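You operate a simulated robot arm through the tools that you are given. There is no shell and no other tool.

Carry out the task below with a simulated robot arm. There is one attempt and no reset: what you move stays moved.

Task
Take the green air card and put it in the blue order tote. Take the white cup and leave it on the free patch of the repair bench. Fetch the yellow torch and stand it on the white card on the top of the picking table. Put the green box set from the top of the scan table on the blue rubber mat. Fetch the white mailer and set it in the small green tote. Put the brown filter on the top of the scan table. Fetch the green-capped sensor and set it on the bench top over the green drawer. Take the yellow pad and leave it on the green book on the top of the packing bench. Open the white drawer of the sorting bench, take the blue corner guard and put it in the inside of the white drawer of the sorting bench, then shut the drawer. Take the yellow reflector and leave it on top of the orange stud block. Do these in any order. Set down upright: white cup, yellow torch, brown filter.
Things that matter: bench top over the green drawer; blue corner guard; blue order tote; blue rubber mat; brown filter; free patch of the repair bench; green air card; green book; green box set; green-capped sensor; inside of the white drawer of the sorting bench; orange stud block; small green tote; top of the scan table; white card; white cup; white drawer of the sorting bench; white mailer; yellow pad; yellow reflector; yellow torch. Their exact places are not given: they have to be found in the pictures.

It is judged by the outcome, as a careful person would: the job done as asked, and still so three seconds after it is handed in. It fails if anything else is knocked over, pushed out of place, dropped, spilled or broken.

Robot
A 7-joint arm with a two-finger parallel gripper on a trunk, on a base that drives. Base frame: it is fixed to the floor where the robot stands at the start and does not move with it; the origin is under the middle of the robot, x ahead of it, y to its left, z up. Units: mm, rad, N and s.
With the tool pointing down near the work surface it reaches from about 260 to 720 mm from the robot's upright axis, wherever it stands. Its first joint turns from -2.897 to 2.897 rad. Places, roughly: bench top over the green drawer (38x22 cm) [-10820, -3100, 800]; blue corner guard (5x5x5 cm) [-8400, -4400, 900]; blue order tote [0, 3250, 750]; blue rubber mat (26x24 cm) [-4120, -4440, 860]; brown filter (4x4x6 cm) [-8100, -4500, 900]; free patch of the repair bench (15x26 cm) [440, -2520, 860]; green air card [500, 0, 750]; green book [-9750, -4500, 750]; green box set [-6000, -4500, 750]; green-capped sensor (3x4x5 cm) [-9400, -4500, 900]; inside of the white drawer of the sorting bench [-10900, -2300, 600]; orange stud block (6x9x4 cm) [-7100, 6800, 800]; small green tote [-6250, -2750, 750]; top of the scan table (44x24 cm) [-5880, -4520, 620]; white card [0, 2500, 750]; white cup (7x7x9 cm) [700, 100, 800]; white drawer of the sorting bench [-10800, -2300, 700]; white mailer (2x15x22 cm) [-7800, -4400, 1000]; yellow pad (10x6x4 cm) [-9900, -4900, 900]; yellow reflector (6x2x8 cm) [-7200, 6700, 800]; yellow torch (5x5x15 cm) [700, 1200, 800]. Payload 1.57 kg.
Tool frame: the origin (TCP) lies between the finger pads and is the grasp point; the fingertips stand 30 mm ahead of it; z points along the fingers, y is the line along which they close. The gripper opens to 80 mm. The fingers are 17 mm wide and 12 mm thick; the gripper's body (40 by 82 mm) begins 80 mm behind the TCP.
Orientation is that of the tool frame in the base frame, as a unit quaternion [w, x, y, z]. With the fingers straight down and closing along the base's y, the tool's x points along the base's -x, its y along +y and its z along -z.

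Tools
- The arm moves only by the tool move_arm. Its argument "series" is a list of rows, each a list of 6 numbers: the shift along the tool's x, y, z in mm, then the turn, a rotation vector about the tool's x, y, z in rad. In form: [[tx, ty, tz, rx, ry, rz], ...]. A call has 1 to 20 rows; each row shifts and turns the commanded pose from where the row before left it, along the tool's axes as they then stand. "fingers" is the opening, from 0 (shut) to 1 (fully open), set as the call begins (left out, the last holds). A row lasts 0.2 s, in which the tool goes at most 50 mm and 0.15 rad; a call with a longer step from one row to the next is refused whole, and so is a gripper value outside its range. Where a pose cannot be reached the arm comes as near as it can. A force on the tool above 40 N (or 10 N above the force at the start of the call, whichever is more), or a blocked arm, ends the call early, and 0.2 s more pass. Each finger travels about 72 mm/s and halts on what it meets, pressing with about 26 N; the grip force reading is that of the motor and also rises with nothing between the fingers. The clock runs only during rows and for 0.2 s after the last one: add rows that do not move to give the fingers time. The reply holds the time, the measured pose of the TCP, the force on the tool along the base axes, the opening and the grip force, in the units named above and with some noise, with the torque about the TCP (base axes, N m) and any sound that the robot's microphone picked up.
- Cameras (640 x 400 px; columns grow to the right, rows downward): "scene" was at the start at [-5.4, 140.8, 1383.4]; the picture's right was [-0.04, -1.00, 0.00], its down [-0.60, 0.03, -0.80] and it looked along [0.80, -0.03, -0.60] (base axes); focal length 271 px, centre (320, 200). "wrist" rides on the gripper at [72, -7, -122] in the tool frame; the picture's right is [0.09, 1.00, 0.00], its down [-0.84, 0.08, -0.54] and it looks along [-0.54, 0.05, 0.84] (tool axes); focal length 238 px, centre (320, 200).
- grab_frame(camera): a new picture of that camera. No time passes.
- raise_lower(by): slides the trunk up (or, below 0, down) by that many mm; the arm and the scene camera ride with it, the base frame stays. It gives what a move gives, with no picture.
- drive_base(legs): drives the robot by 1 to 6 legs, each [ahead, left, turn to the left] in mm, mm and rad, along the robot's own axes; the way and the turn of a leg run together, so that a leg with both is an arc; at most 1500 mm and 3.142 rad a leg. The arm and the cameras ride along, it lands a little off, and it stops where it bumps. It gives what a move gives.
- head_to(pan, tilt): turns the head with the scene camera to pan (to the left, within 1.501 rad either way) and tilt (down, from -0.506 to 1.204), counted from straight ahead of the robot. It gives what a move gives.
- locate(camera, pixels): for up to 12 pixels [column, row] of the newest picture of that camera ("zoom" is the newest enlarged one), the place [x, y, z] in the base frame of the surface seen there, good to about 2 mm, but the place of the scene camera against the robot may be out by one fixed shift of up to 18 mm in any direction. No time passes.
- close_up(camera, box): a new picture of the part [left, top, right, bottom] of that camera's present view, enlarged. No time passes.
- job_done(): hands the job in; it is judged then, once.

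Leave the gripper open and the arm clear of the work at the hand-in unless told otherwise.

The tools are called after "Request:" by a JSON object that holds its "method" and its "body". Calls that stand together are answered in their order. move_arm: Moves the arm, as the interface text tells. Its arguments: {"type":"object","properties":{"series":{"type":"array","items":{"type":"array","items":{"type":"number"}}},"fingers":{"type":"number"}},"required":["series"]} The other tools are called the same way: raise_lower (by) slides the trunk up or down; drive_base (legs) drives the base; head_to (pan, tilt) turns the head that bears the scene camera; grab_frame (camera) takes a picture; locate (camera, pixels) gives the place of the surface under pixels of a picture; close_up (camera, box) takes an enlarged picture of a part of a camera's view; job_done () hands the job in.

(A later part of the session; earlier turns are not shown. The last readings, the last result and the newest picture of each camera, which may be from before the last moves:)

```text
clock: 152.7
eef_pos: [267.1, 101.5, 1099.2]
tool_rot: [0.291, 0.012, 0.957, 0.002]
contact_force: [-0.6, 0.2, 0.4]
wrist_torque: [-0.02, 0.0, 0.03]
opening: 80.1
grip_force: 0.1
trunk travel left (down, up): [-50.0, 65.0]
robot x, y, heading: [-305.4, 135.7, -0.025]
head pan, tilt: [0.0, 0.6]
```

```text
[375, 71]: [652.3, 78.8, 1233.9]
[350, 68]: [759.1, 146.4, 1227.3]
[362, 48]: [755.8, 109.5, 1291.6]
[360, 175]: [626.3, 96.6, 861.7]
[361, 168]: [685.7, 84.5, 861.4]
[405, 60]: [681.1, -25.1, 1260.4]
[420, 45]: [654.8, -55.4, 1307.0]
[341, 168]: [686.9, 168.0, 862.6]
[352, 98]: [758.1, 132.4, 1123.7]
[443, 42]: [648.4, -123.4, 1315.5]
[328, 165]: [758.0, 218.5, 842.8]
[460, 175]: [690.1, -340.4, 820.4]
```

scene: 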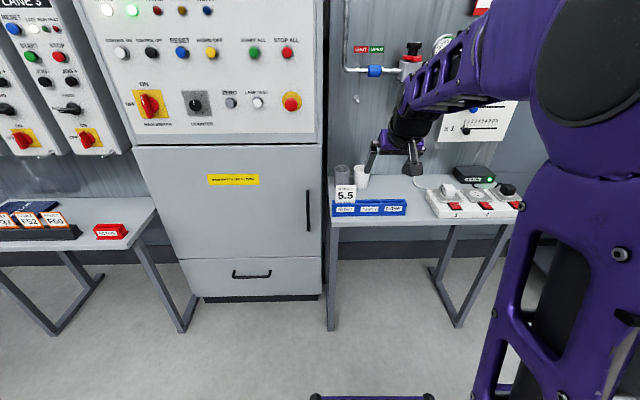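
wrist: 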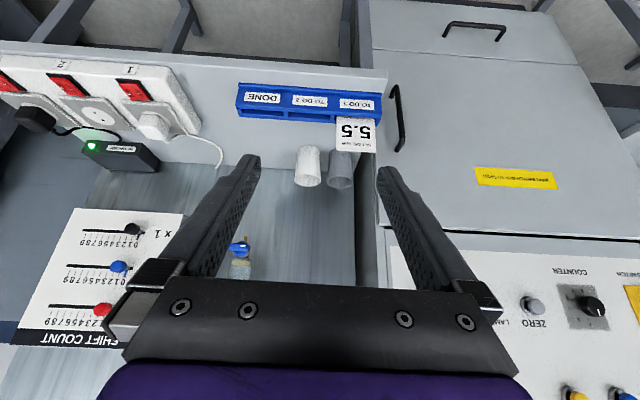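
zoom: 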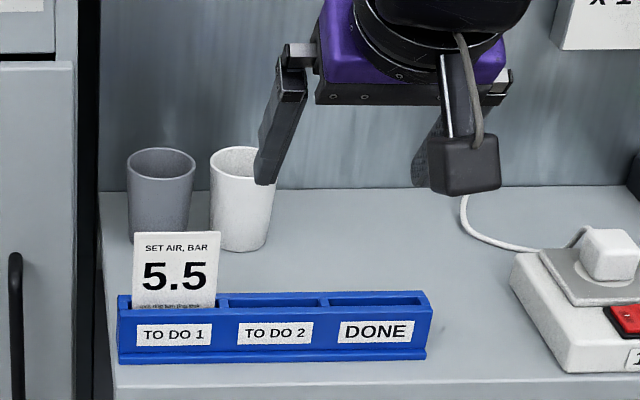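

The cup's axis is ≈(660,85), rim z≈887, rim radius ≈33; only ~15 mm gap to the grey cup, so I'll grip front/back (along x) with the tool vertical. First untilt, rotate the wrist +90° and lower a bit.

Request:
{"method": "move_arm", "body": {"series": [[0, 0, 0, 0, 0.118, 0], [0, 0, 0, 0, 0.118, 0], [0, 0, 0, 0, 0.118, 0], [0, 0, 0, 0, 0.118, 0], [0, 0, 0, 0, 0.118, 0], [0, 0, 0, 0, 0, 0.1428], [0, 0, 0, 0, 0, 0.1428], [0, 0, 0, 0, 0, 0.1428], [0, 0, 0, 0, 0, 0.1428], [0, 0, 0, 0, 0, 0.1428], [0, 0, 0, 0, 0, 0.1428], [0, 0, 0, 0, 0, 0.1428], [0, 0, 0, 0, 0, 0.1428], [0, 0, 0, 0, 0, 0.1428], [0, 0, 0, 0, 0, 0.1428], [0, 0, 0, 0, 0, 0.1428], [0, 0, 0, 0, 0, 0]]}}

Request:
{"method": "move_arm", "body": {"series": [[0, -33, 45, 0, 0, 0], [0, -33, 45, 0, 0, 0], [0, -33, 45, 0, 0, 0], [0, 0, 0, 0, 0, 0]]}}

Request:
{"method": "drive_base", "body": {"legs": [[365, 0, 0.025]]}}

Request:
{"method": "grab_frame", "body": {"camera": "wrist"}}

Request:
{"method": "grab_frame", "body": {"camera": "scene"}}

```text
clock: 156.3
eef_pos: [266.9, 104.0, 1099.8]
tool_rot: [-0.003, 0.716, 0.698, 0.005]
contact_force: [-0.3, -0.2, -0.4]
wrist_torque: [-0.04, 0.0, -0.01]
opening: 79.8
grip_force: 0.1
trunk travel left (down, up): [-50.0, 65.0]
robot x, y, heading: [-300.5, 137.7, -0.029]
head pan, tilt: [0.0, 0.6]
```

```text
refused: row 1 steps farther than a row can; nothing moved
```

```text
clock: 158.7
eef_pos: [632.8, 116.2, 1099.4]
tool_rot: [-0.003, 0.704, 0.71, 0.005]
contact_force: [-1.0, -0.7, 0.2]
wrist_torque: [-0.02, 0.04, -0.01]
opening: 79.8
grip_force: 0.1
trunk travel left (down, up): [-50.0, 65.0]
robot x, y, heading: [59.4, 134.3, 0.004]
head pan, tilt: [0.0, 0.6]
```

```text
taken
```

wrist: 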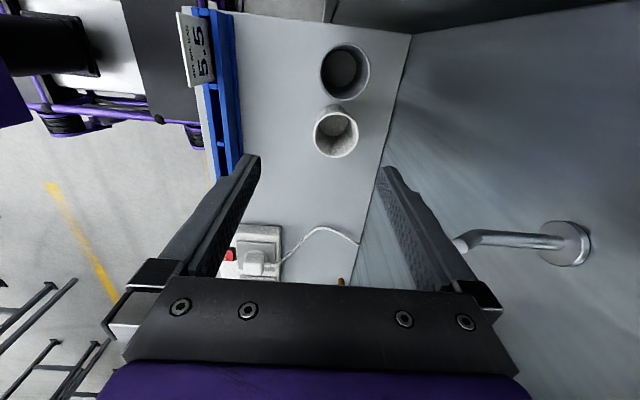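

```text
taken
```

scene: 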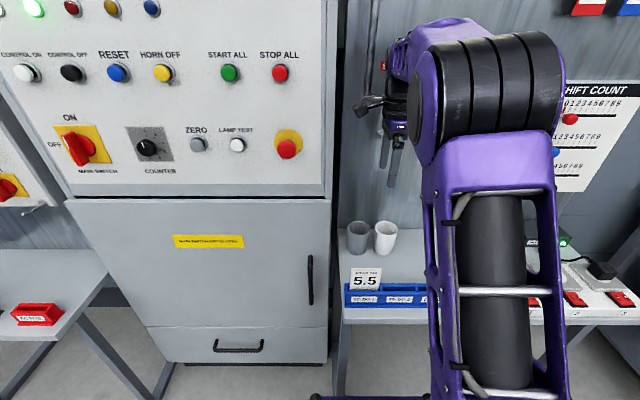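

One row was too long and that call was refused, so the arm stayed high during the drive; nothing was touched. There's a chrome hook on the panel near the right finger; I'll locate it.

Request:
{"method": "locate", "body": {"camera": "wrist", "pixels": [[462, 243], [500, 238], [550, 242], [570, 240], [313, 140], [357, 130], [335, 158], [322, 70], [368, 70], [345, 100], [333, 108], [240, 155]]}}

Request:
{"method": "close_up", "body": {"camera": "wrist", "box": [280, 20, 420, 180]}}

```text
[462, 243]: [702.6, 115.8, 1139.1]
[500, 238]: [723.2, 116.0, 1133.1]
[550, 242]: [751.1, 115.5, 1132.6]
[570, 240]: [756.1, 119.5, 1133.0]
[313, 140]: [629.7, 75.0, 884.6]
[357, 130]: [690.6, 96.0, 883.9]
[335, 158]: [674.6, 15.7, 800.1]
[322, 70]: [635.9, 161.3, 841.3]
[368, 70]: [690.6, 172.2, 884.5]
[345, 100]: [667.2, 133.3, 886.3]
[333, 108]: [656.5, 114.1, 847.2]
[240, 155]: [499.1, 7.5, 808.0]
```

```text
2.50 times, centred on (350, 100) of wrist
```

zoom: 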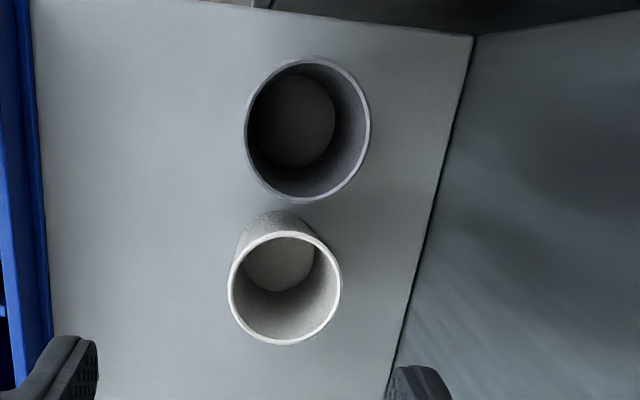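

I'll locate the rim points of the white cup accurately.

Request:
{"method": "locate", "body": {"camera": "zoom", "pixels": [[231, 288], [339, 286], [285, 234], [285, 342], [247, 252], [323, 325], [250, 325], [322, 250]]}}

```text
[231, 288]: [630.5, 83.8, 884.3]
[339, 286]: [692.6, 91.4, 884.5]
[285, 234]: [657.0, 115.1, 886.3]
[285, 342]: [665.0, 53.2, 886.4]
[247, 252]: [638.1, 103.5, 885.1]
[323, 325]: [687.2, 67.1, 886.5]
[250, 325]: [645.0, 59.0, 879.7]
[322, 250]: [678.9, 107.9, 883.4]
```

Cup axis (661.5,84.2). I'll move right first (away from the hook), lower to z≈960, then forward over the cup.

Request:
{"method": "move_arm", "body": {"series": [[-32, 0, 0, 0, 0, 0], [0, 0, 45, 0, 0, 0], [0, 0, 45, 0, 0, 0], [0, 0, 45, 0, 0, 0], [0, 28.7, 0, 0, 0, 0], [0, 0, 0, 0, 0, 0]]}}

Request:
{"method": "grab_frame", "body": {"camera": "wrist"}}

Request:
{"method": "grab_frame", "body": {"camera": "scene"}}

```text
clock: 159.1
eef_pos: [633.4, 114.0, 1099.5]
tool_rot: [-0.008, 0.695, 0.719, 0.007]
contact_force: [-11.2, 13.6, 1.0]
wrist_torque: [-1.86, -1.7, 0.05]
opening: 80.0
grip_force: 0.0
trunk travel left (down, up): [-50.0, 65.0]
robot x, y, heading: [58.2, 132.8, 0.009]
head pan, tilt: [0.0, 0.6]
stopped in row 1: the force on the tool passed its limit at 51 N (the readings are from after the stop); the commanded pose is now the measured one
```

```text
taken
```

wrist: 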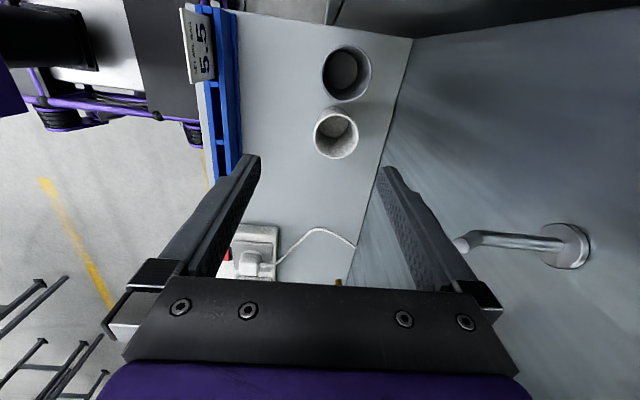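

```text
taken
```

scene: 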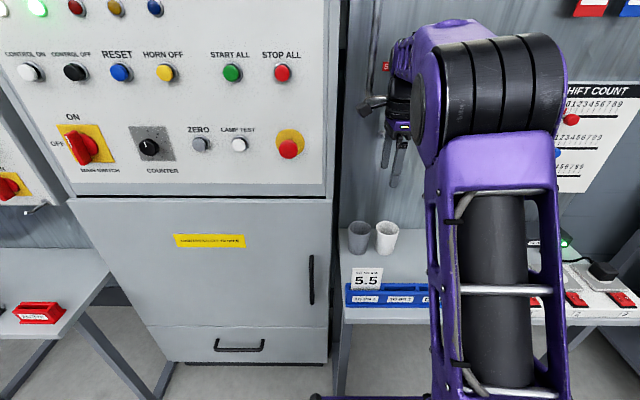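

I touched something (likely the blue valve on the pipe above, z≈1240). I'll ease back left and away from the panel, then inspect it.

Request:
{"method": "move_arm", "body": {"series": [[4, -6, 0, 0, 0, 0], [0, -30, 0, 0, 0, 0], [0, -40, 0, 0, 0, 0], [0, -40, 0, 0, 0, 0], [0, 0, 0, 0, 0, 0]]}}

Request:
{"method": "grab_frame", "body": {"camera": "scene"}}

Request:
{"method": "grab_frame", "body": {"camera": "wrist"}}

```text
clock: 160.2
eef_pos: [517.5, 110.2, 1096.9]
tool_rot: [-0.006, 0.696, 0.718, 0.007]
contact_force: [0.1, -0.6, 0.7]
wrist_torque: [0.01, 0.0, 0.0]
opening: 79.9
grip_force: 0.0
trunk travel left (down, up): [-50.0, 65.0]
robot x, y, heading: [59.6, 136.0, 0.008]
head pan, tilt: [0.0, 0.6]
```

```text
taken
```

scene: 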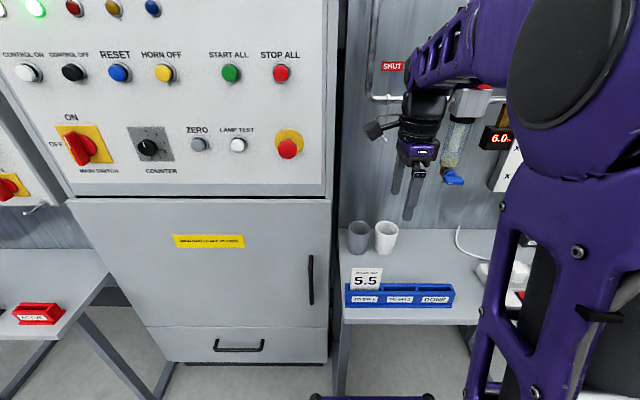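

```text
taken
```

wrist: 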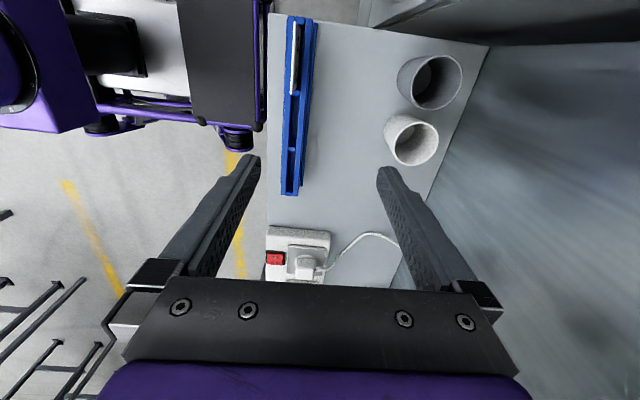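

The arm is clear. I'll go to y≈84 here, lower to z≈935, and then view before going forward over the cup.

Request:
{"method": "move_arm", "body": {"series": [[-26, 0, 0, 0, 0, 0.03], [0, 0, 45, 0, 0, 0], [0, 0, 45, 0, 0, 0], [0, 0, 45, 0, 0, 0], [0, 0, 27, 0, 0, 0], [0, 0, 0, 0, 0, 0]]}}

Request:
{"method": "grab_frame", "body": {"camera": "wrist"}}

Request:
{"method": "close_up", "body": {"camera": "scene", "box": [340, 0, 520, 130]}}

```text
clock: 161.7
eef_pos: [518.2, 87.0, 934.8]
tool_rot: [-0.007, 0.707, 0.707, 0.007]
contact_force: [-0.4, 1.1, -0.6]
wrist_torque: [0.04, 0.0, -0.02]
opening: 80.0
grip_force: 0.1
trunk travel left (down, up): [-50.0, 65.0]
robot x, y, heading: [65.3, 135.2, 0.009]
head pan, tilt: [0.0, 0.6]
```

```text
taken
```

wrist: 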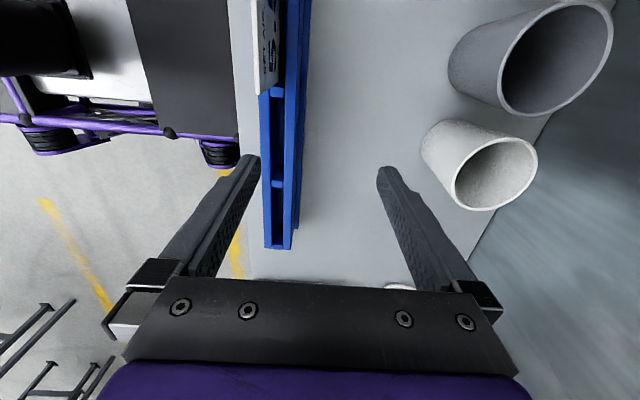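

```text
3.08 times, centred on (430, 65) of scene
```

zoom: 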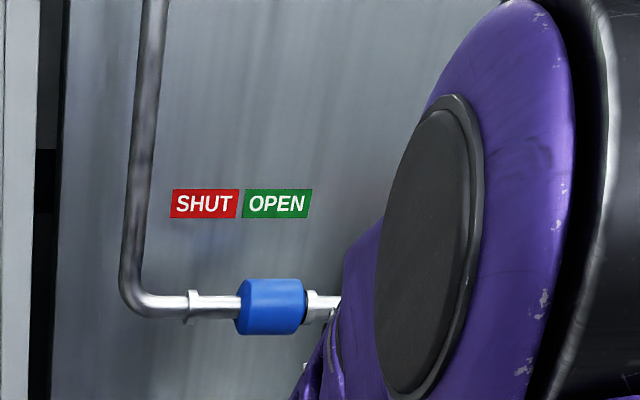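

The blue sleeve valve sits under OPEN as before; I'll verify its position with locate (it was at about y≈79).

Request:
{"method": "locate", "body": {"camera": "zoom", "pixels": [[270, 306], [238, 306], [303, 306], [205, 204], [277, 204], [192, 306]]}}

Request:
{"method": "locate", "body": {"camera": "wrist", "pixels": [[425, 140], [454, 195], [536, 150], [500, 137], [480, 209], [519, 195], [461, 155]]}}

```text
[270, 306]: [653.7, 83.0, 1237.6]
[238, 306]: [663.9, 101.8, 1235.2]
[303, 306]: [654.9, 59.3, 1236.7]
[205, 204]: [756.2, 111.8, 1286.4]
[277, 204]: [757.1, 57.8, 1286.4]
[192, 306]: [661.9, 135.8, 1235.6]
```

```text
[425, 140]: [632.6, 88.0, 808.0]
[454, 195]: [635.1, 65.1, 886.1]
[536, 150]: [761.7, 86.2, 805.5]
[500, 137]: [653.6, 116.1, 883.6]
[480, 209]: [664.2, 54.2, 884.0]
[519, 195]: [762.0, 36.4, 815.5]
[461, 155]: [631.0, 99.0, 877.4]
```

The sleeve has not moved noticeably. Now forward 143 mm over the cup at z≈935.

Request:
{"method": "move_arm", "body": {"series": [[-1, 47.8, 0, 0, 0, 0], [-1, 47.8, 0, 0, 0, 0], [-1, 47.8, 0, 0, 0, 0], [0, 0, 0, 0, 0, 0]]}}

Request:
{"method": "grab_frame", "body": {"camera": "wrist"}}

Request:
{"method": "grab_frame", "body": {"camera": "scene"}}

```text
clock: 162.7
eef_pos: [661.3, 84.7, 935.8]
tool_rot: [-0.008, 0.707, 0.707, 0.006]
contact_force: [-0.2, -0.5, -0.3]
wrist_torque: [-0.01, 0.02, 0.01]
opening: 80.0
grip_force: 0.0
trunk travel left (down, up): [-50.0, 65.0]
robot x, y, heading: [58.2, 137.6, 0.008]
head pan, tilt: [0.0, 0.6]
```

```text
taken
```

wrist: 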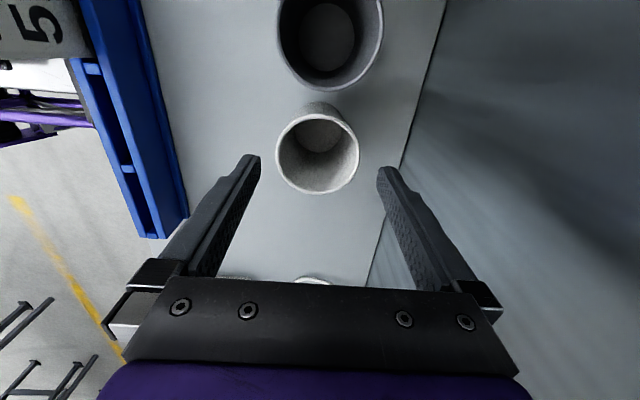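

```text
taken
```

scene: 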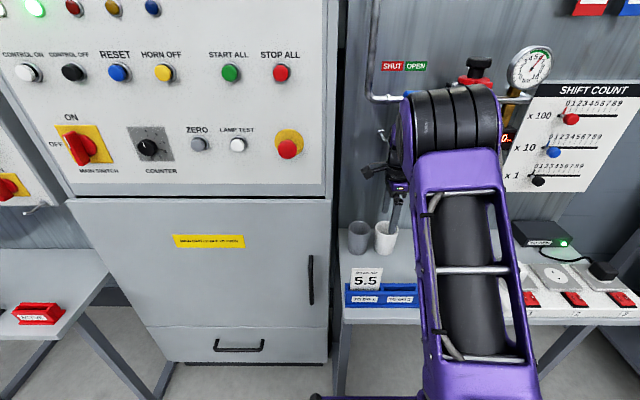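

The cup is centred between the fingers. Lower 80 mm and close.

Request:
{"method": "move_arm", "body": {"series": [[0, 0, 30, 0, 0, 0], [0, 0, 30, 0, 0, 0], [0, 0, 20, 0, 0, 0], [0, 0, 0, 0, 0, 0]]}}

Request:
{"method": "move_arm", "body": {"series": [[0, 0, 0, 0, 0, 0], [0, 0, 0, 0, 0, 0], [0, 0, 0, 0, 0, 0]], "fingers": 0}}

Request:
{"method": "grab_frame", "body": {"camera": "wrist"}}

```text
clock: 163.7
eef_pos: [662.0, 86.6, 857.0]
tool_rot: [-0.008, 0.707, 0.707, 0.008]
contact_force: [-0.1, -0.6, -0.2]
wrist_torque: [-0.04, 0.01, 0.0]
opening: 79.8
grip_force: 0.0
trunk travel left (down, up): [-50.0, 65.0]
robot x, y, heading: [61.6, 135.9, 0.003]
head pan, tilt: [0.0, 0.6]
```

```text
clock: 164.4
eef_pos: [662.4, 86.4, 858.5]
tool_rot: [-0.007, 0.707, 0.707, 0.007]
contact_force: [-0.2, 0.1, 0.6]
wrist_torque: [-0.01, 0.01, 0.0]
opening: 64.6
grip_force: 25.8
trunk travel left (down, up): [-50.0, 65.0]
robot x, y, heading: [58.3, 133.5, 0.006]
head pan, tilt: [0.0, 0.6]
```

```text
taken
```

wrist: 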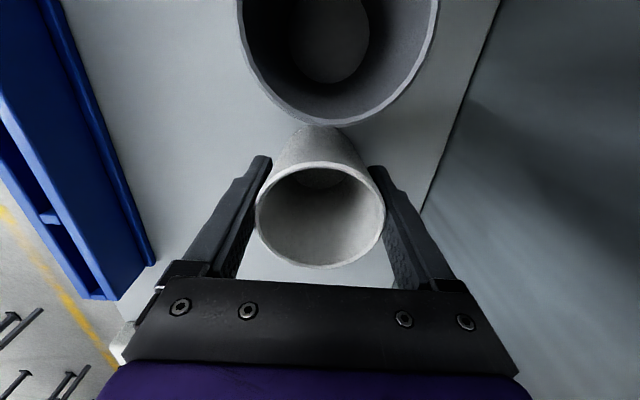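

Cup gripped (64.6 mm). Lift 70 mm, then draw it straight back over the rack's empty slots.

Request:
{"method": "move_arm", "body": {"series": [[0, 0, -20, 0, 0, 0], [0, 0, -30, 0, 0, 0], [0, 0, -27, 0, 0, 0], [0, -45, 0, 0, 0, 0], [0, -45, 0, 0, 0, 0], [0, -45, 0, 0, 0, 0], [0, -45, 0, 0, 0, 0], [0, 0, 0, 0, 0, 0]]}}

Request:
{"method": "grab_frame", "body": {"camera": "wrist"}}

Request:
{"method": "grab_frame", "body": {"camera": "scene"}}

```text
clock: 166.2
eef_pos: [482.0, 84.4, 933.6]
tool_rot: [-0.007, 0.707, 0.707, 0.007]
contact_force: [0.8, -0.1, -0.4]
wrist_torque: [-0.01, 0.02, -0.02]
opening: 64.5
grip_force: 25.8
trunk travel left (down, up): [-50.0, 65.0]
robot x, y, heading: [61.0, 132.4, 0.009]
head pan, tilt: [0.0, 0.6]
```

```text
taken
```

wrist: 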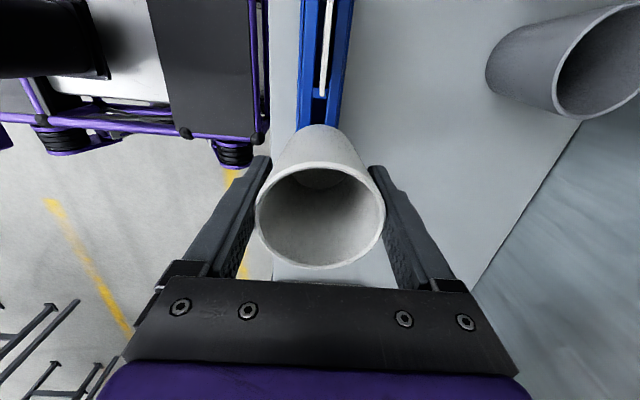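

```text
taken
```

scene: 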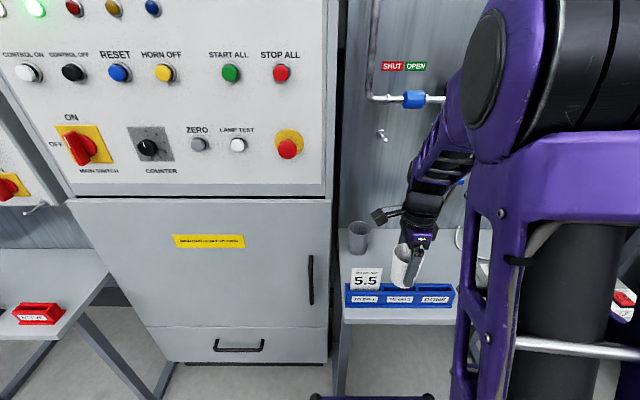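

The cup is held and clear. I'll back up 350 mm and turn right to look toward the repair bench.

Request:
{"method": "drive_base", "body": {"legs": [[-350, 0, 0], [0, 0, -0.8]]}}

Request:
{"method": "grab_frame", "body": {"camera": "scene"}}

```text
clock: 170.6
eef_pos: [-25.5, -205.9, 933.2]
tool_rot: [-0.004, 0.926, 0.377, 0.009]
contact_force: [-0.6, -0.4, 0.4]
wrist_torque: [0.02, 0.01, 0.02]
opening: 64.6
grip_force: 25.8
trunk travel left (down, up): [-50.0, 65.0]
robot x, y, heading: [-283.7, 132.6, -0.793]
head pan, tilt: [0.0, 0.6]
```

```text
taken
```

scene: 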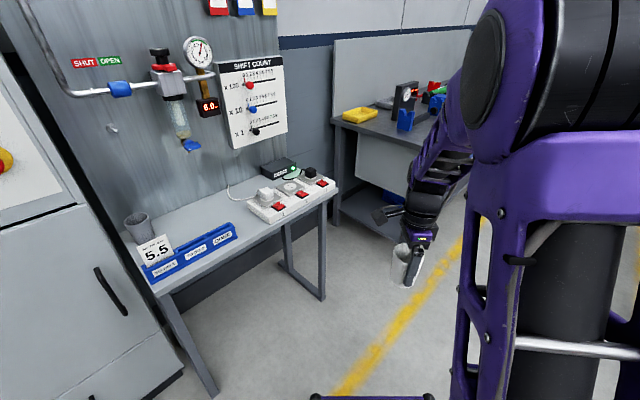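

The repair bench is further along to the right. Turn right more to look down the lane (-y).

Request:
{"method": "drive_base", "body": {"legs": [[0, 0, -0.78]]}}

Request:
{"method": "head_to", "body": {"pan": 0.0, "tilt": 0.45}}

Request:
{"method": "grab_frame", "body": {"camera": "scene"}}

```text
clock: 173.2
eef_pos: [-342.5, -288.2, 933.6]
tool_rot: [0.0, 1.0, -0.01, 0.011]
contact_force: [-0.3, 0.7, -0.8]
wrist_torque: [-0.03, -0.02, 0.0]
opening: 64.4
grip_force: 26.4
trunk travel left (down, up): [-50.0, 65.0]
robot x, y, heading: [-284.5, 131.2, -1.582]
head pan, tilt: [0.0, 0.6]
```

```text
clock: 173.9
eef_pos: [-343.0, -289.4, 933.6]
tool_rot: [-0.001, 1.0, -0.009, 0.01]
contact_force: [-0.2, -0.5, 0.0]
wrist_torque: [0.03, 0.03, 0.01]
opening: 64.9
grip_force: 25.8
trunk travel left (down, up): [-50.0, 65.0]
robot x, y, heading: [-285.5, 128.3, -1.583]
head pan, tilt: [0.0, 0.45]
```

```text
taken
```

scene: 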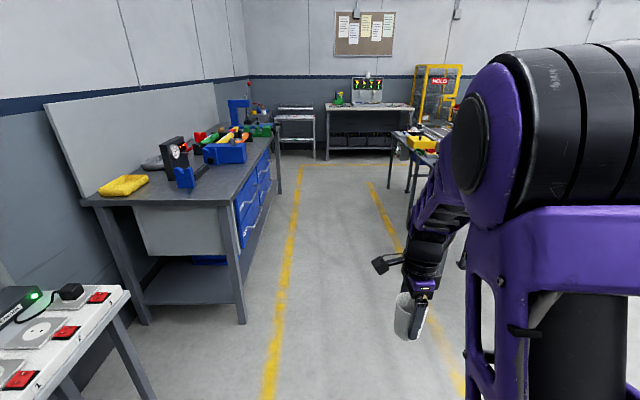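

I'll measure the repair bench edges and the lane.

Request:
{"method": "locate", "body": {"camera": "scene", "pixels": [[222, 210], [270, 138], [243, 320], [278, 190], [272, 370], [300, 190], [388, 250], [410, 225], [390, 185], [330, 160], [90, 200], [240, 140]]}}

Request:
{"method": "close_up", "body": {"camera": "scene", "box": [80, 70, 300, 230]}}

```text
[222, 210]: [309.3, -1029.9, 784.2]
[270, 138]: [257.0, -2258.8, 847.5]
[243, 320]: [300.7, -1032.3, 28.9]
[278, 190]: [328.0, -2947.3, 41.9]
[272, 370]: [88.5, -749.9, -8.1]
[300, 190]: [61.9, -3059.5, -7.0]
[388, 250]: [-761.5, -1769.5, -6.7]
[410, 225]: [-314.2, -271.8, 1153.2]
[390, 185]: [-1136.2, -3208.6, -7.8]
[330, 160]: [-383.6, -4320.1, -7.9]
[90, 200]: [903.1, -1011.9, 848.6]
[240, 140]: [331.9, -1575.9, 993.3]
```

```text
2.50 times, centred on (190, 150) of scene
```

zoom: 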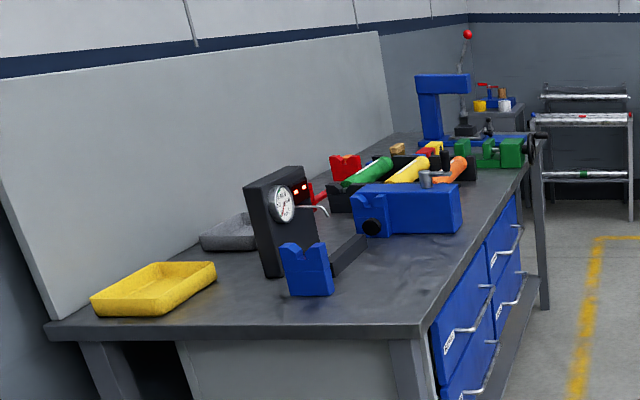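

Bench front is x≈300, top z≈860, running y≈-1030..-2950. I'll drive along the lane to y≈-2500 and turn to face it.

Request:
{"method": "drive_base", "body": {"legs": [[1500, 0, 0.012], [1130, 0, 0], [0, 0, 1.571]]}}

Request:
{"method": "head_to", "body": {"pan": 0.0, "tilt": 0.6}}

Request:
{"method": "grab_frame", "body": {"camera": "scene"}}

Request:
{"method": "grab_frame", "body": {"camera": "wrist"}}

```text
clock: 190.7
eef_pos: [139.7, -2583.9, 935.0]
tool_rot: [-0.008, 0.714, 0.7, 0.007]
contact_force: [0.6, -0.1, -0.3]
wrist_torque: [-0.02, -0.04, 0.0]
opening: 64.4
grip_force: 26.4
trunk travel left (down, up): [-50.0, 65.0]
robot x, y, heading: [-279.6, -2525.7, -0.011]
head pan, tilt: [0.0, 0.45]
```

```text
clock: 191.4
eef_pos: [138.4, -2583.7, 933.8]
tool_rot: [-0.008, 0.715, 0.699, 0.007]
contact_force: [-0.6, 0.5, -0.7]
wrist_torque: [0.04, -0.02, -0.03]
opening: 64.2
grip_force: 26.4
trunk travel left (down, up): [-50.0, 65.0]
robot x, y, heading: [-281.5, -2526.4, -0.018]
head pan, tilt: [0.0, 0.6]
```

```text
taken
```

scene: 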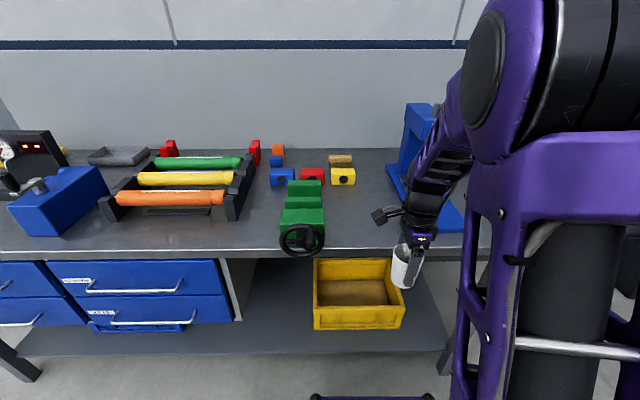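

```text
taken
```

wrist: 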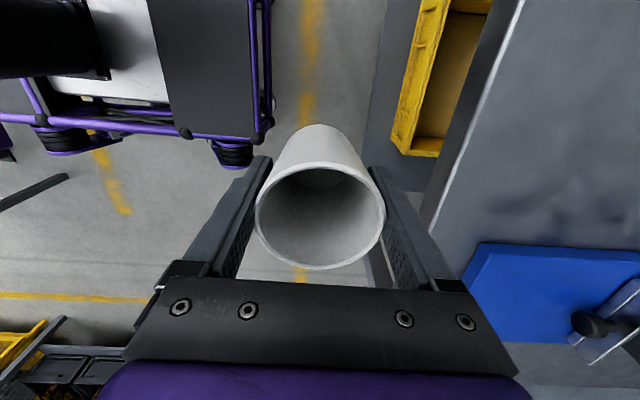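

The free area is between the green vise (300,220) and the blue press (430,190). I'll measure it.

Request:
{"method": "locate", "body": {"camera": "scene", "pixels": [[355, 215], [345, 240], [375, 195], [330, 200], [326, 245], [385, 165], [380, 240], [310, 190], [342, 183], [400, 205], [355, 253], [465, 228]]}}

Request:
{"method": "close_up", "body": {"camera": "scene", "box": [270, 130, 480, 260]}}

```text
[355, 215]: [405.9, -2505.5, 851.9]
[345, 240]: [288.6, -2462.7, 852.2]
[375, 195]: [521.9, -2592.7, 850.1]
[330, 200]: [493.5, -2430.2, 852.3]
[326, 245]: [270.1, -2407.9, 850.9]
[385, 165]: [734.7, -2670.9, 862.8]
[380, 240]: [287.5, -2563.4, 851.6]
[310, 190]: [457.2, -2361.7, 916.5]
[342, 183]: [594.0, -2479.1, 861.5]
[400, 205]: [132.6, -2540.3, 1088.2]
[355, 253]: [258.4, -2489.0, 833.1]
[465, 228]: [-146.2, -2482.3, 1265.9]
```

```text
3.05 times, centred on (375, 195) of scene
```

zoom: 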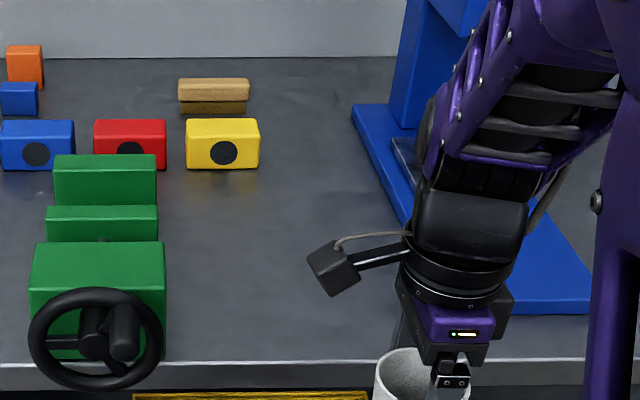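

The free patch centre (440,-2520) is clear. I'll raise the cup 45 mm, drive ahead 140 mm and look with the wrist camera.

Request:
{"method": "move_arm", "body": {"series": [[0, 0, -45, 0, 0, 0], [0, 0, 0, 0, 0, 0]]}}

Request:
{"method": "drive_base", "body": {"legs": [[140, 0, 0.018]]}}

Request:
{"method": "move_arm", "body": {"series": [[30, 0, 0, 0, 0, 0], [30, 0, 0, 0, 0, 0], [0, 30, 0, 0, 0, 0], [0, 30, 0, 0, 0, 0], [0, 0, 0, 0, 0, 0]]}}

Request:
{"method": "grab_frame", "body": {"camera": "wrist"}}

Request:
{"method": "grab_frame", "body": {"camera": "scene"}}

```text
clock: 192.0
eef_pos: [139.9, -2589.1, 979.8]
tool_rot: [-0.008, 0.714, 0.7, 0.007]
contact_force: [0.2, -0.3, -0.5]
wrist_torque: [0.01, 0.02, 0.03]
opening: 64.5
grip_force: 25.8
trunk travel left (down, up): [-50.0, 65.0]
robot x, y, heading: [-282.3, -2524.0, -0.016]
head pan, tilt: [0.0, 0.6]
```

```text
clock: 193.3
eef_pos: [282.4, -2581.9, 978.8]
tool_rot: [-0.007, 0.709, 0.705, 0.007]
contact_force: [-0.5, 0.5, 0.1]
wrist_torque: [-0.04, 0.0, 0.01]
opening: 64.7
grip_force: 25.6
trunk travel left (down, up): [-50.0, 65.0]
robot x, y, heading: [-143.0, -2526.2, 0.006]
head pan, tilt: [0.0, 0.6]
```

```text
clock: 194.5
eef_pos: [341.9, -2522.1, 981.5]
tool_rot: [-0.008, 0.708, 0.706, 0.007]
contact_force: [0.1, -0.3, -1.3]
wrist_torque: [0.0, 0.03, 0.0]
opening: 64.5
grip_force: 25.7
trunk travel left (down, up): [-50.0, 65.0]
robot x, y, heading: [-139.9, -2528.9, 0.003]
head pan, tilt: [0.0, 0.6]
```

```text
taken
```

wrist: 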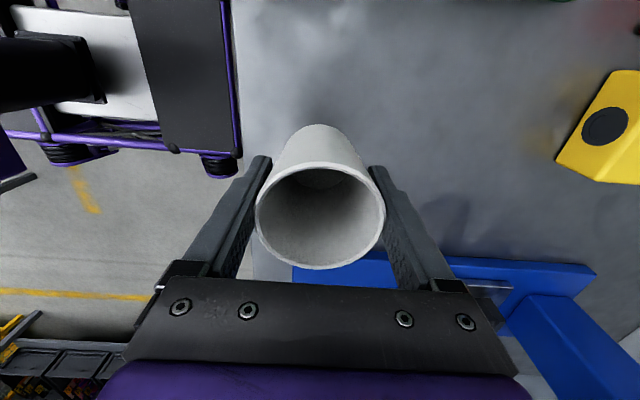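

```text
taken
```

scene: 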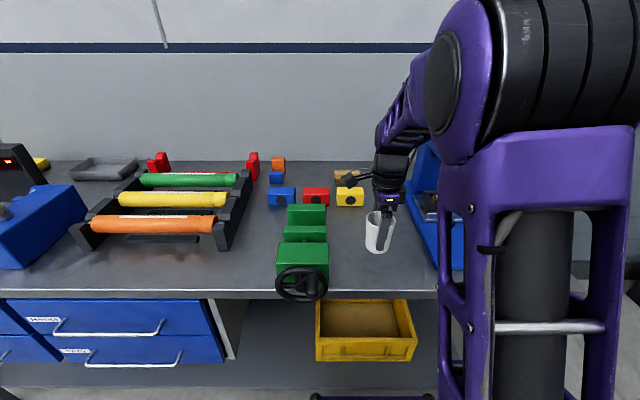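

I'll measure the bench surface, press base edge and yellow block in the wrist view.

Request:
{"method": "locate", "body": {"camera": "wrist", "pixels": [[450, 180], [450, 100], [300, 60], [590, 268], [480, 258], [345, 258], [560, 160], [605, 75], [560, 20], [500, 230], [440, 20]]}}

```text
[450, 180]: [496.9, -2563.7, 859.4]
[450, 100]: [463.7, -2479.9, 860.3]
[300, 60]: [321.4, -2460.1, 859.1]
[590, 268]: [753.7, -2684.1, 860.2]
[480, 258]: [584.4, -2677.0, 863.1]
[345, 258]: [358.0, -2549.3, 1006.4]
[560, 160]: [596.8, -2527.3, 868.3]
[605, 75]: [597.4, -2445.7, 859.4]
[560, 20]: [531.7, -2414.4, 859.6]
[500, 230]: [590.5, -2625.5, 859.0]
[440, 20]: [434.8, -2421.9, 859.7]
```

Bench z≈859.6 here. I'll move forward 98 mm to x≈440 and lower to just above the bench.

Request:
{"method": "move_arm", "body": {"series": [[0, 49, 0, 0, 0, 0], [0, 49, 0, 0, 0, 0], [0, 0, 30, 0, 0, 0], [0, 0, 25, 0, 0, 0], [0, 0, 0, 0, 0, 0]]}}

Request:
{"method": "move_arm", "body": {"series": [[0, 0, 4, 0, 0, 0], [0, 0, 3, 0, 0, 0], [0, 0, 2, 0, 0, 0], [0, 0, 0, 0, 0, 0]]}}

Request:
{"method": "close_up", "body": {"camera": "scene", "box": [320, 150, 450, 270]}}

```text
clock: 195.7
eef_pos: [442.3, -2519.6, 924.4]
tool_rot: [-0.007, 0.709, 0.705, 0.007]
contact_force: [0.1, 0.0, 0.8]
wrist_torque: [-0.05, 0.03, 0.0]
opening: 64.6
grip_force: 26.2
trunk travel left (down, up): [-50.0, 65.0]
robot x, y, heading: [-143.8, -2526.9, 0.0]
head pan, tilt: [0.0, 0.6]
```

```text
clock: 196.7
eef_pos: [439.6, -2520.5, 915.5]
tool_rot: [-0.008, 0.708, 0.706, 0.007]
contact_force: [0.7, 0.3, 5.1]
wrist_torque: [0.03, -0.09, 0.0]
opening: 64.7
grip_force: 25.7
trunk travel left (down, up): [-50.0, 65.0]
robot x, y, heading: [-143.2, -2525.4, 0.003]
head pan, tilt: [0.0, 0.6]
```

```text
3.33 times, centred on (385, 210) of scene
```

zoom: 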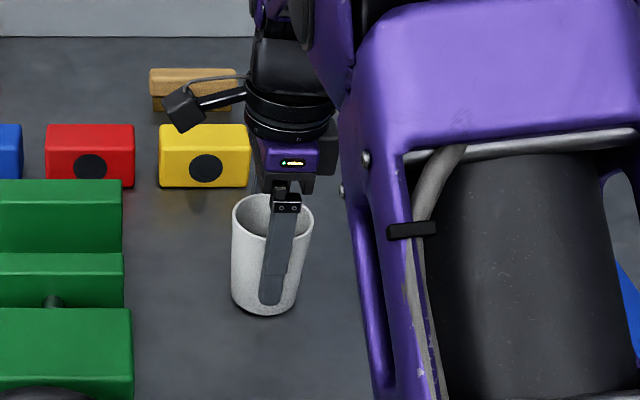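

Contact of ~5 N: the cup rests on the bench. Release, wait, and lift straight up.

Request:
{"method": "move_arm", "body": {"series": [[0, 0, 0, 0, 0, 0], [0, 0, 0, 0, 0, 0], [0, 0, 0, 0, 0, 0]], "fingers": 1}}

Request:
{"method": "move_arm", "body": {"series": [[0, 0, -20, 0, 0, 0], [0, 0, -40, 0, 0, 0], [0, 0, -40, 0, 0, 0], [0, 0, -40, 0, 0, 0], [0, 0, 0, 0, 0, 0]]}}

Request:
{"method": "grab_frame", "body": {"camera": "wrist"}}

Request:
{"method": "grab_frame", "body": {"camera": "scene"}}

```text
clock: 197.5
eef_pos: [441.2, -2520.3, 915.2]
tool_rot: [-0.007, 0.708, 0.706, 0.007]
contact_force: [0.8, 0.6, 0.4]
wrist_torque: [0.02, -0.02, -0.02]
opening: 80.1
grip_force: 0.1
trunk travel left (down, up): [-50.0, 65.0]
robot x, y, heading: [-139.5, -2527.1, 0.004]
head pan, tilt: [0.0, 0.6]
```

```text
clock: 198.7
eef_pos: [438.0, -2522.4, 1055.2]
tool_rot: [-0.007, 0.708, 0.706, 0.007]
contact_force: [-0.3, 0.0, -0.1]
wrist_torque: [0.01, 0.02, 0.02]
opening: 80.0
grip_force: 0.0
trunk travel left (down, up): [-50.0, 65.0]
robot x, y, heading: [-143.7, -2529.3, 0.003]
head pan, tilt: [0.0, 0.6]
```

```text
taken
```

wrist: 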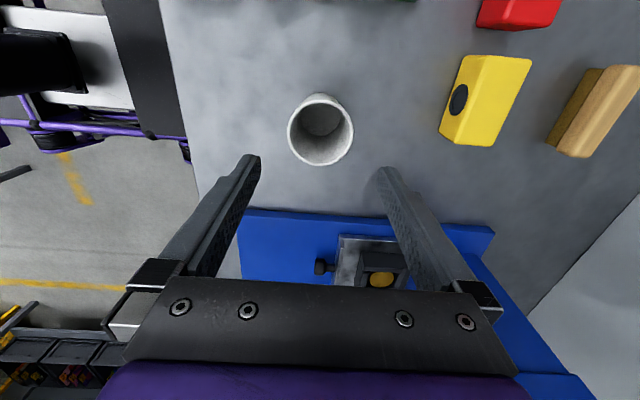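

```text
taken
```

scene: 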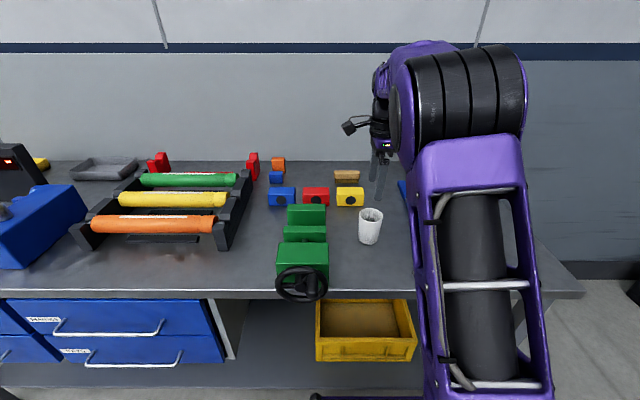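

The cup stands upright on the free patch. I'll retract the arm, back up, and turn to view the room toward -x.

Request:
{"method": "move_arm", "body": {"series": [[0, -45, 10, 0, 0, 0], [0, -45, 10, 0, 0, 0], [0, -45, 10, 0, 0, 0], [0, -20, 20, 0, 0, 0], [0, 0, 0, 0, 0, 0]]}}

Request:
{"method": "drive_base", "body": {"legs": [[-200, 0, 0], [0, 0, -1.571]]}}

Request:
{"method": "head_to", "body": {"pan": 0.0, "tilt": 0.4}}

Request:
{"method": "grab_frame", "body": {"camera": "scene"}}

```text
clock: 199.9
eef_pos: [283.6, -2524.3, 1005.3]
tool_rot: [-0.007, 0.708, 0.706, 0.007]
contact_force: [0.0, 0.6, 0.4]
wrist_torque: [0.0, 0.0, -0.02]
opening: 79.9
grip_force: 0.0
trunk travel left (down, up): [-50.0, 65.0]
robot x, y, heading: [-143.3, -2526.7, 0.002]
head pan, tilt: [0.0, 0.6]
```

```text
clock: 205.4
eef_pos: [-332.3, -2953.5, 1006.5]
tool_rot: [0.0, 1.0, 0.004, 0.01]
contact_force: [0.0, 0.9, 0.7]
wrist_torque: [-0.02, 0.01, -0.04]
opening: 80.1
grip_force: 0.1
trunk travel left (down, up): [-50.0, 65.0]
robot x, y, heading: [-341.4, -2527.6, -1.559]
head pan, tilt: [0.0, 0.6]
```

```text
clock: 206.2
eef_pos: [-332.5, -2954.7, 1005.6]
tool_rot: [-0.001, 1.0, 0.005, 0.011]
contact_force: [0.0, -0.3, 0.9]
wrist_torque: [0.05, 0.01, -0.04]
opening: 80.1
grip_force: 0.1
trunk travel left (down, up): [-50.0, 65.0]
robot x, y, heading: [-341.1, -2528.0, -1.555]
head pan, tilt: [0.0, 0.4]
```

```text
taken
```

scene: 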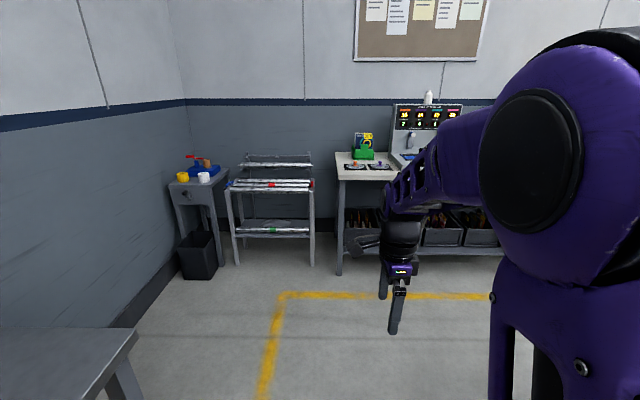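

Continue turning right to see toward -x.

Request:
{"method": "drive_base", "body": {"legs": [[0, 0, -0.8]]}}

Request:
{"method": "grab_frame", "body": {"camera": "scene"}}

Request:
{"method": "drive_base", "body": {"legs": [[0, 0, -0.78]]}}

Request:
{"method": "grab_frame", "body": {"camera": "scene"}}

```text
clock: 208.7
eef_pos: [-639.0, -2832.8, 1006.4]
tool_rot: [0.003, 0.924, -0.382, 0.01]
contact_force: [0.3, 0.8, -1.2]
wrist_torque: [0.02, 0.0, 0.02]
opening: 80.2
grip_force: 0.0
trunk travel left (down, up): [-50.0, 65.0]
robot x, y, heading: [-338.3, -2526.9, -2.35]
head pan, tilt: [0.0, 0.4]
```

```text
taken
```

scene: 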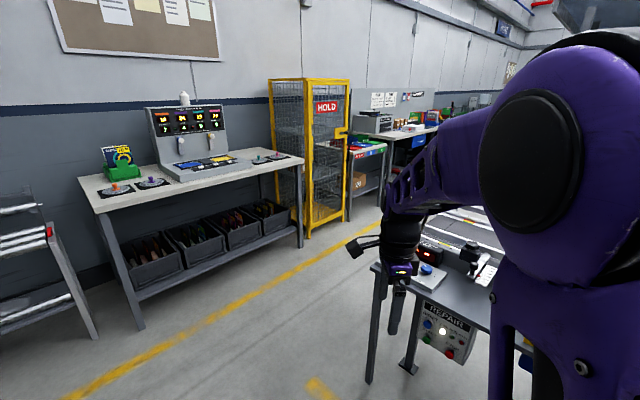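

```text
clock: 211.2
eef_pos: [-766.5, -2534.6, 1006.5]
tool_rot: [0.006, 0.71, -0.704, 0.007]
contact_force: [0.5, 0.6, 0.5]
wrist_torque: [-0.01, -0.02, -0.03]
opening: 80.0
grip_force: 0.1
trunk travel left (down, up): [-50.0, 65.0]
robot x, y, heading: [-339.2, -2526.4, -3.125]
head pan, tilt: [0.0, 0.4]
```

```text
taken
```

scene: 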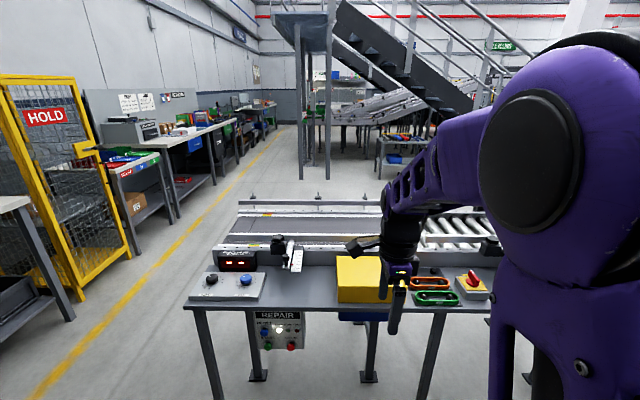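

There's a lane along the left wall (benches at y≈-4500). I'll measure floor points and obstacles.

Request:
{"method": "locate", "body": {"camera": "scene", "pixels": [[188, 308], [205, 395], [140, 300], [180, 215], [190, 230], [240, 205], [270, 140], [300, 180], [320, 160], [110, 260], [215, 190], [60, 270]]}}

Request:
{"method": "close_up", "body": {"camera": "scene", "box": [80, 60, 480, 260]}}

```text
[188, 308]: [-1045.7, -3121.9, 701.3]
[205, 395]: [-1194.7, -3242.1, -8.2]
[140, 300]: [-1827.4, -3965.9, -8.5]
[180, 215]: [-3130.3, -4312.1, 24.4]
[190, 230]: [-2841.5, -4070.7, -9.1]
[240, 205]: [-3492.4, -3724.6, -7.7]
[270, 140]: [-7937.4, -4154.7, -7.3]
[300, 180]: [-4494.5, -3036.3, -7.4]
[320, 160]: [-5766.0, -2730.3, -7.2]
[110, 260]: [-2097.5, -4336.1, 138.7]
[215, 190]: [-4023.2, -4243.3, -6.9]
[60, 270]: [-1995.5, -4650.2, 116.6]
```

```text
1.60 times, centred on (280, 160) of scene
```

zoom: 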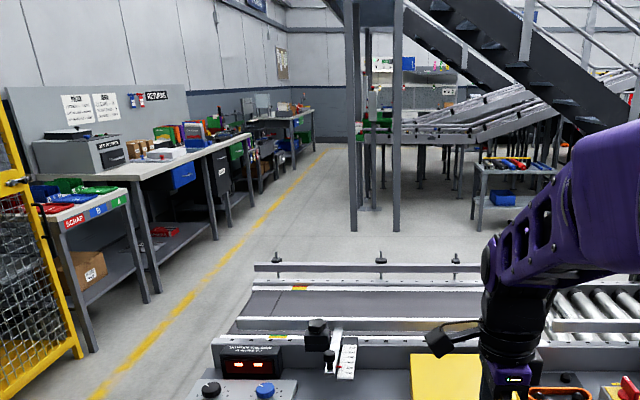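

The lane's clear band is y≈-4070..-3250, so I'll drive along y≈-3680 toward -x. First shift left 1150 and go ahead 1500.

Request:
{"method": "drive_base", "body": {"legs": [[0, 1150, -0.016], [1500, 0, 0]]}}

Request:
{"method": "grab_frame", "body": {"camera": "scene"}}

```text
clock: 229.7
eef_pos: [-2270.6, -3663.8, 1005.5]
tool_rot: [-0.008, -0.7, 0.714, -0.008]
contact_force: [-0.7, 0.2, -0.1]
wrist_torque: [0.0, 0.0, -0.02]
opening: 80.0
grip_force: 0.0
trunk travel left (down, up): [-50.0, 65.0]
robot x, y, heading: [-1843.4, -3670.7, 3.126]
head pan, tilt: [0.0, 0.4]
```

```text
taken
```

scene: 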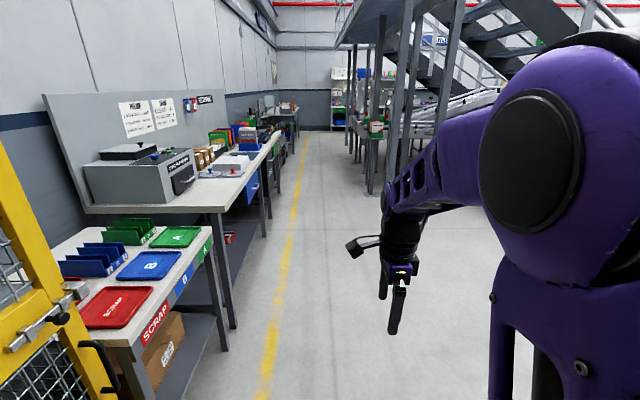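

Continue ahead along the lane another 1500 mm.

Request:
{"method": "drive_base", "body": {"legs": [[1500, 0, 0.012]]}}

Request:
{"method": "grab_frame", "body": {"camera": "scene"}}

```text
clock: 237.0
eef_pos: [-3751.2, -3654.2, 1005.5]
tool_rot: [-0.006, -0.704, 0.71, -0.008]
contact_force: [-0.2, 0.3, -0.9]
wrist_torque: [-0.03, 0.02, 0.02]
opening: 80.0
grip_force: 0.0
trunk travel left (down, up): [-50.0, 65.0]
robot x, y, heading: [-3321.9, -3650.7, 3.135]
head pan, tilt: [0.0, 0.4]
```

```text
taken
```

scene: 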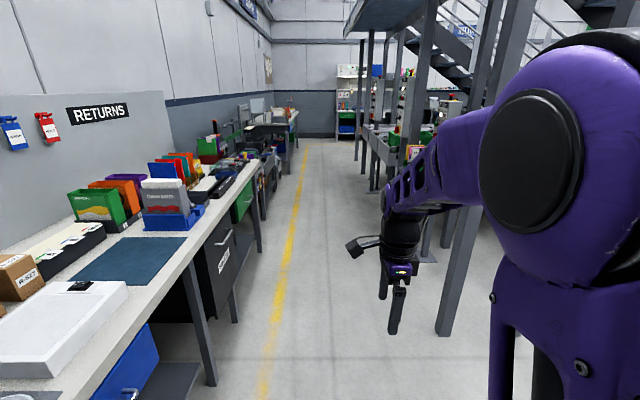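

I see the returns bench with a teal-blue mat at (130,260). Measure it.

Request:
{"method": "locate", "body": {"camera": "scene", "pixels": [[123, 238], [186, 238], [148, 285], [72, 278], [132, 260], [208, 225], [215, 375], [260, 175], [170, 215], [30, 340], [100, 245], [440, 330]]}}

Request:
{"method": "close_up", "body": {"camera": "scene", "box": [0, 130, 260, 380]}}

```text
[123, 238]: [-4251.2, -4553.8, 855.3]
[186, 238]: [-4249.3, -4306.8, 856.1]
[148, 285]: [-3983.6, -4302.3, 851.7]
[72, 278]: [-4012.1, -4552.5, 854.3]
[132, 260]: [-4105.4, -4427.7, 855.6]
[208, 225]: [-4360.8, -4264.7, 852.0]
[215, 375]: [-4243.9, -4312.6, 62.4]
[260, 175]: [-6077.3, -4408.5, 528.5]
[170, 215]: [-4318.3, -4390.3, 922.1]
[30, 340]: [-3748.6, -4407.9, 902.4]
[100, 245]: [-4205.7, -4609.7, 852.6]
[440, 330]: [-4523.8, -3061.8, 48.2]
```

```text
1.60 times, centred on (130, 255) of scene
```

zoom: 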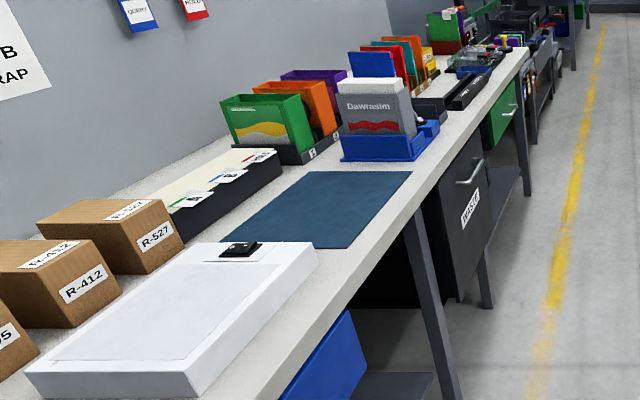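

The mat spans x≈-4250..-3985, y≈-4553..-4305. Now continue to the scan table near x≈-5880.

Request:
{"method": "drive_base", "body": {"legs": [[1500, 0, 0], [900, 0, 0]]}}

Request:
{"method": "grab_frame", "body": {"camera": "scene"}}

```text
clock: 248.7
eef_pos: [-6142.2, -3605.9, 1005.5]
tool_rot: [-0.007, -0.699, 0.715, -0.008]
contact_force: [-0.6, -0.2, 0.9]
wrist_torque: [-0.03, -0.03, 0.0]
opening: 79.8
grip_force: 0.1
trunk travel left (down, up): [-50.0, 65.0]
robot x, y, heading: [-5714.3, -3614.9, 3.128]
head pan, tilt: [0.0, 0.4]
```

```text
taken
```

scene: 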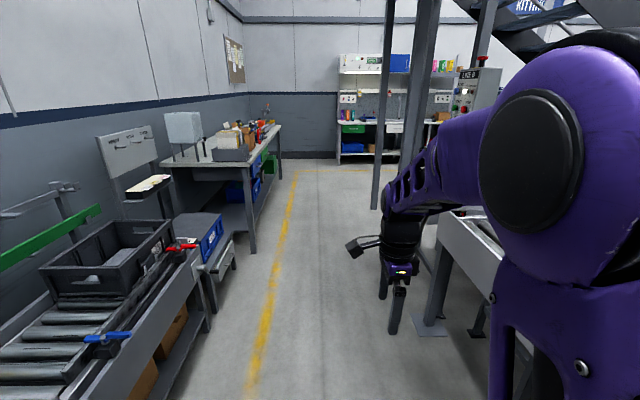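

Turn left to face the wall side (-y).

Request:
{"method": "drive_base", "body": {"legs": [[0, 0, 1.585]]}}

Request:
{"method": "head_to", "body": {"pan": 0.0, "tilt": 0.55}}

Request:
{"method": "grab_frame", "body": {"camera": "scene"}}

```text
clock: 253.2
eef_pos: [-5700.5, -4040.4, 1005.3]
tool_rot: [-0.001, 1.0, 0.012, 0.011]
contact_force: [0.3, 0.5, 0.9]
wrist_torque: [0.01, 0.02, -0.01]
opening: 80.0
grip_force: 0.0
trunk travel left (down, up): [-50.0, 65.0]
robot x, y, heading: [-5712.6, -3615.3, -1.542]
head pan, tilt: [0.0, 0.4]
```

```text
clock: 253.9
eef_pos: [-5700.3, -4040.4, 1006.9]
tool_rot: [-0.001, 1.0, 0.011, 0.011]
contact_force: [-0.1, 0.3, -0.1]
wrist_torque: [0.03, -0.03, -0.05]
opening: 79.8
grip_force: 0.1
trunk travel left (down, up): [-50.0, 65.0]
robot x, y, heading: [-5714.7, -3617.0, -1.543]
head pan, tilt: [0.0, 0.55]
```

```text
taken
```

scene: 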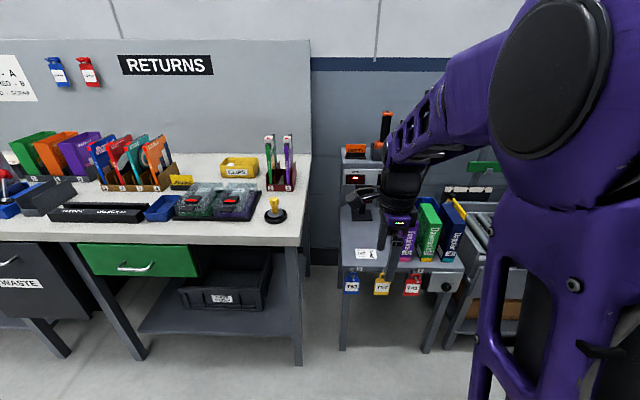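

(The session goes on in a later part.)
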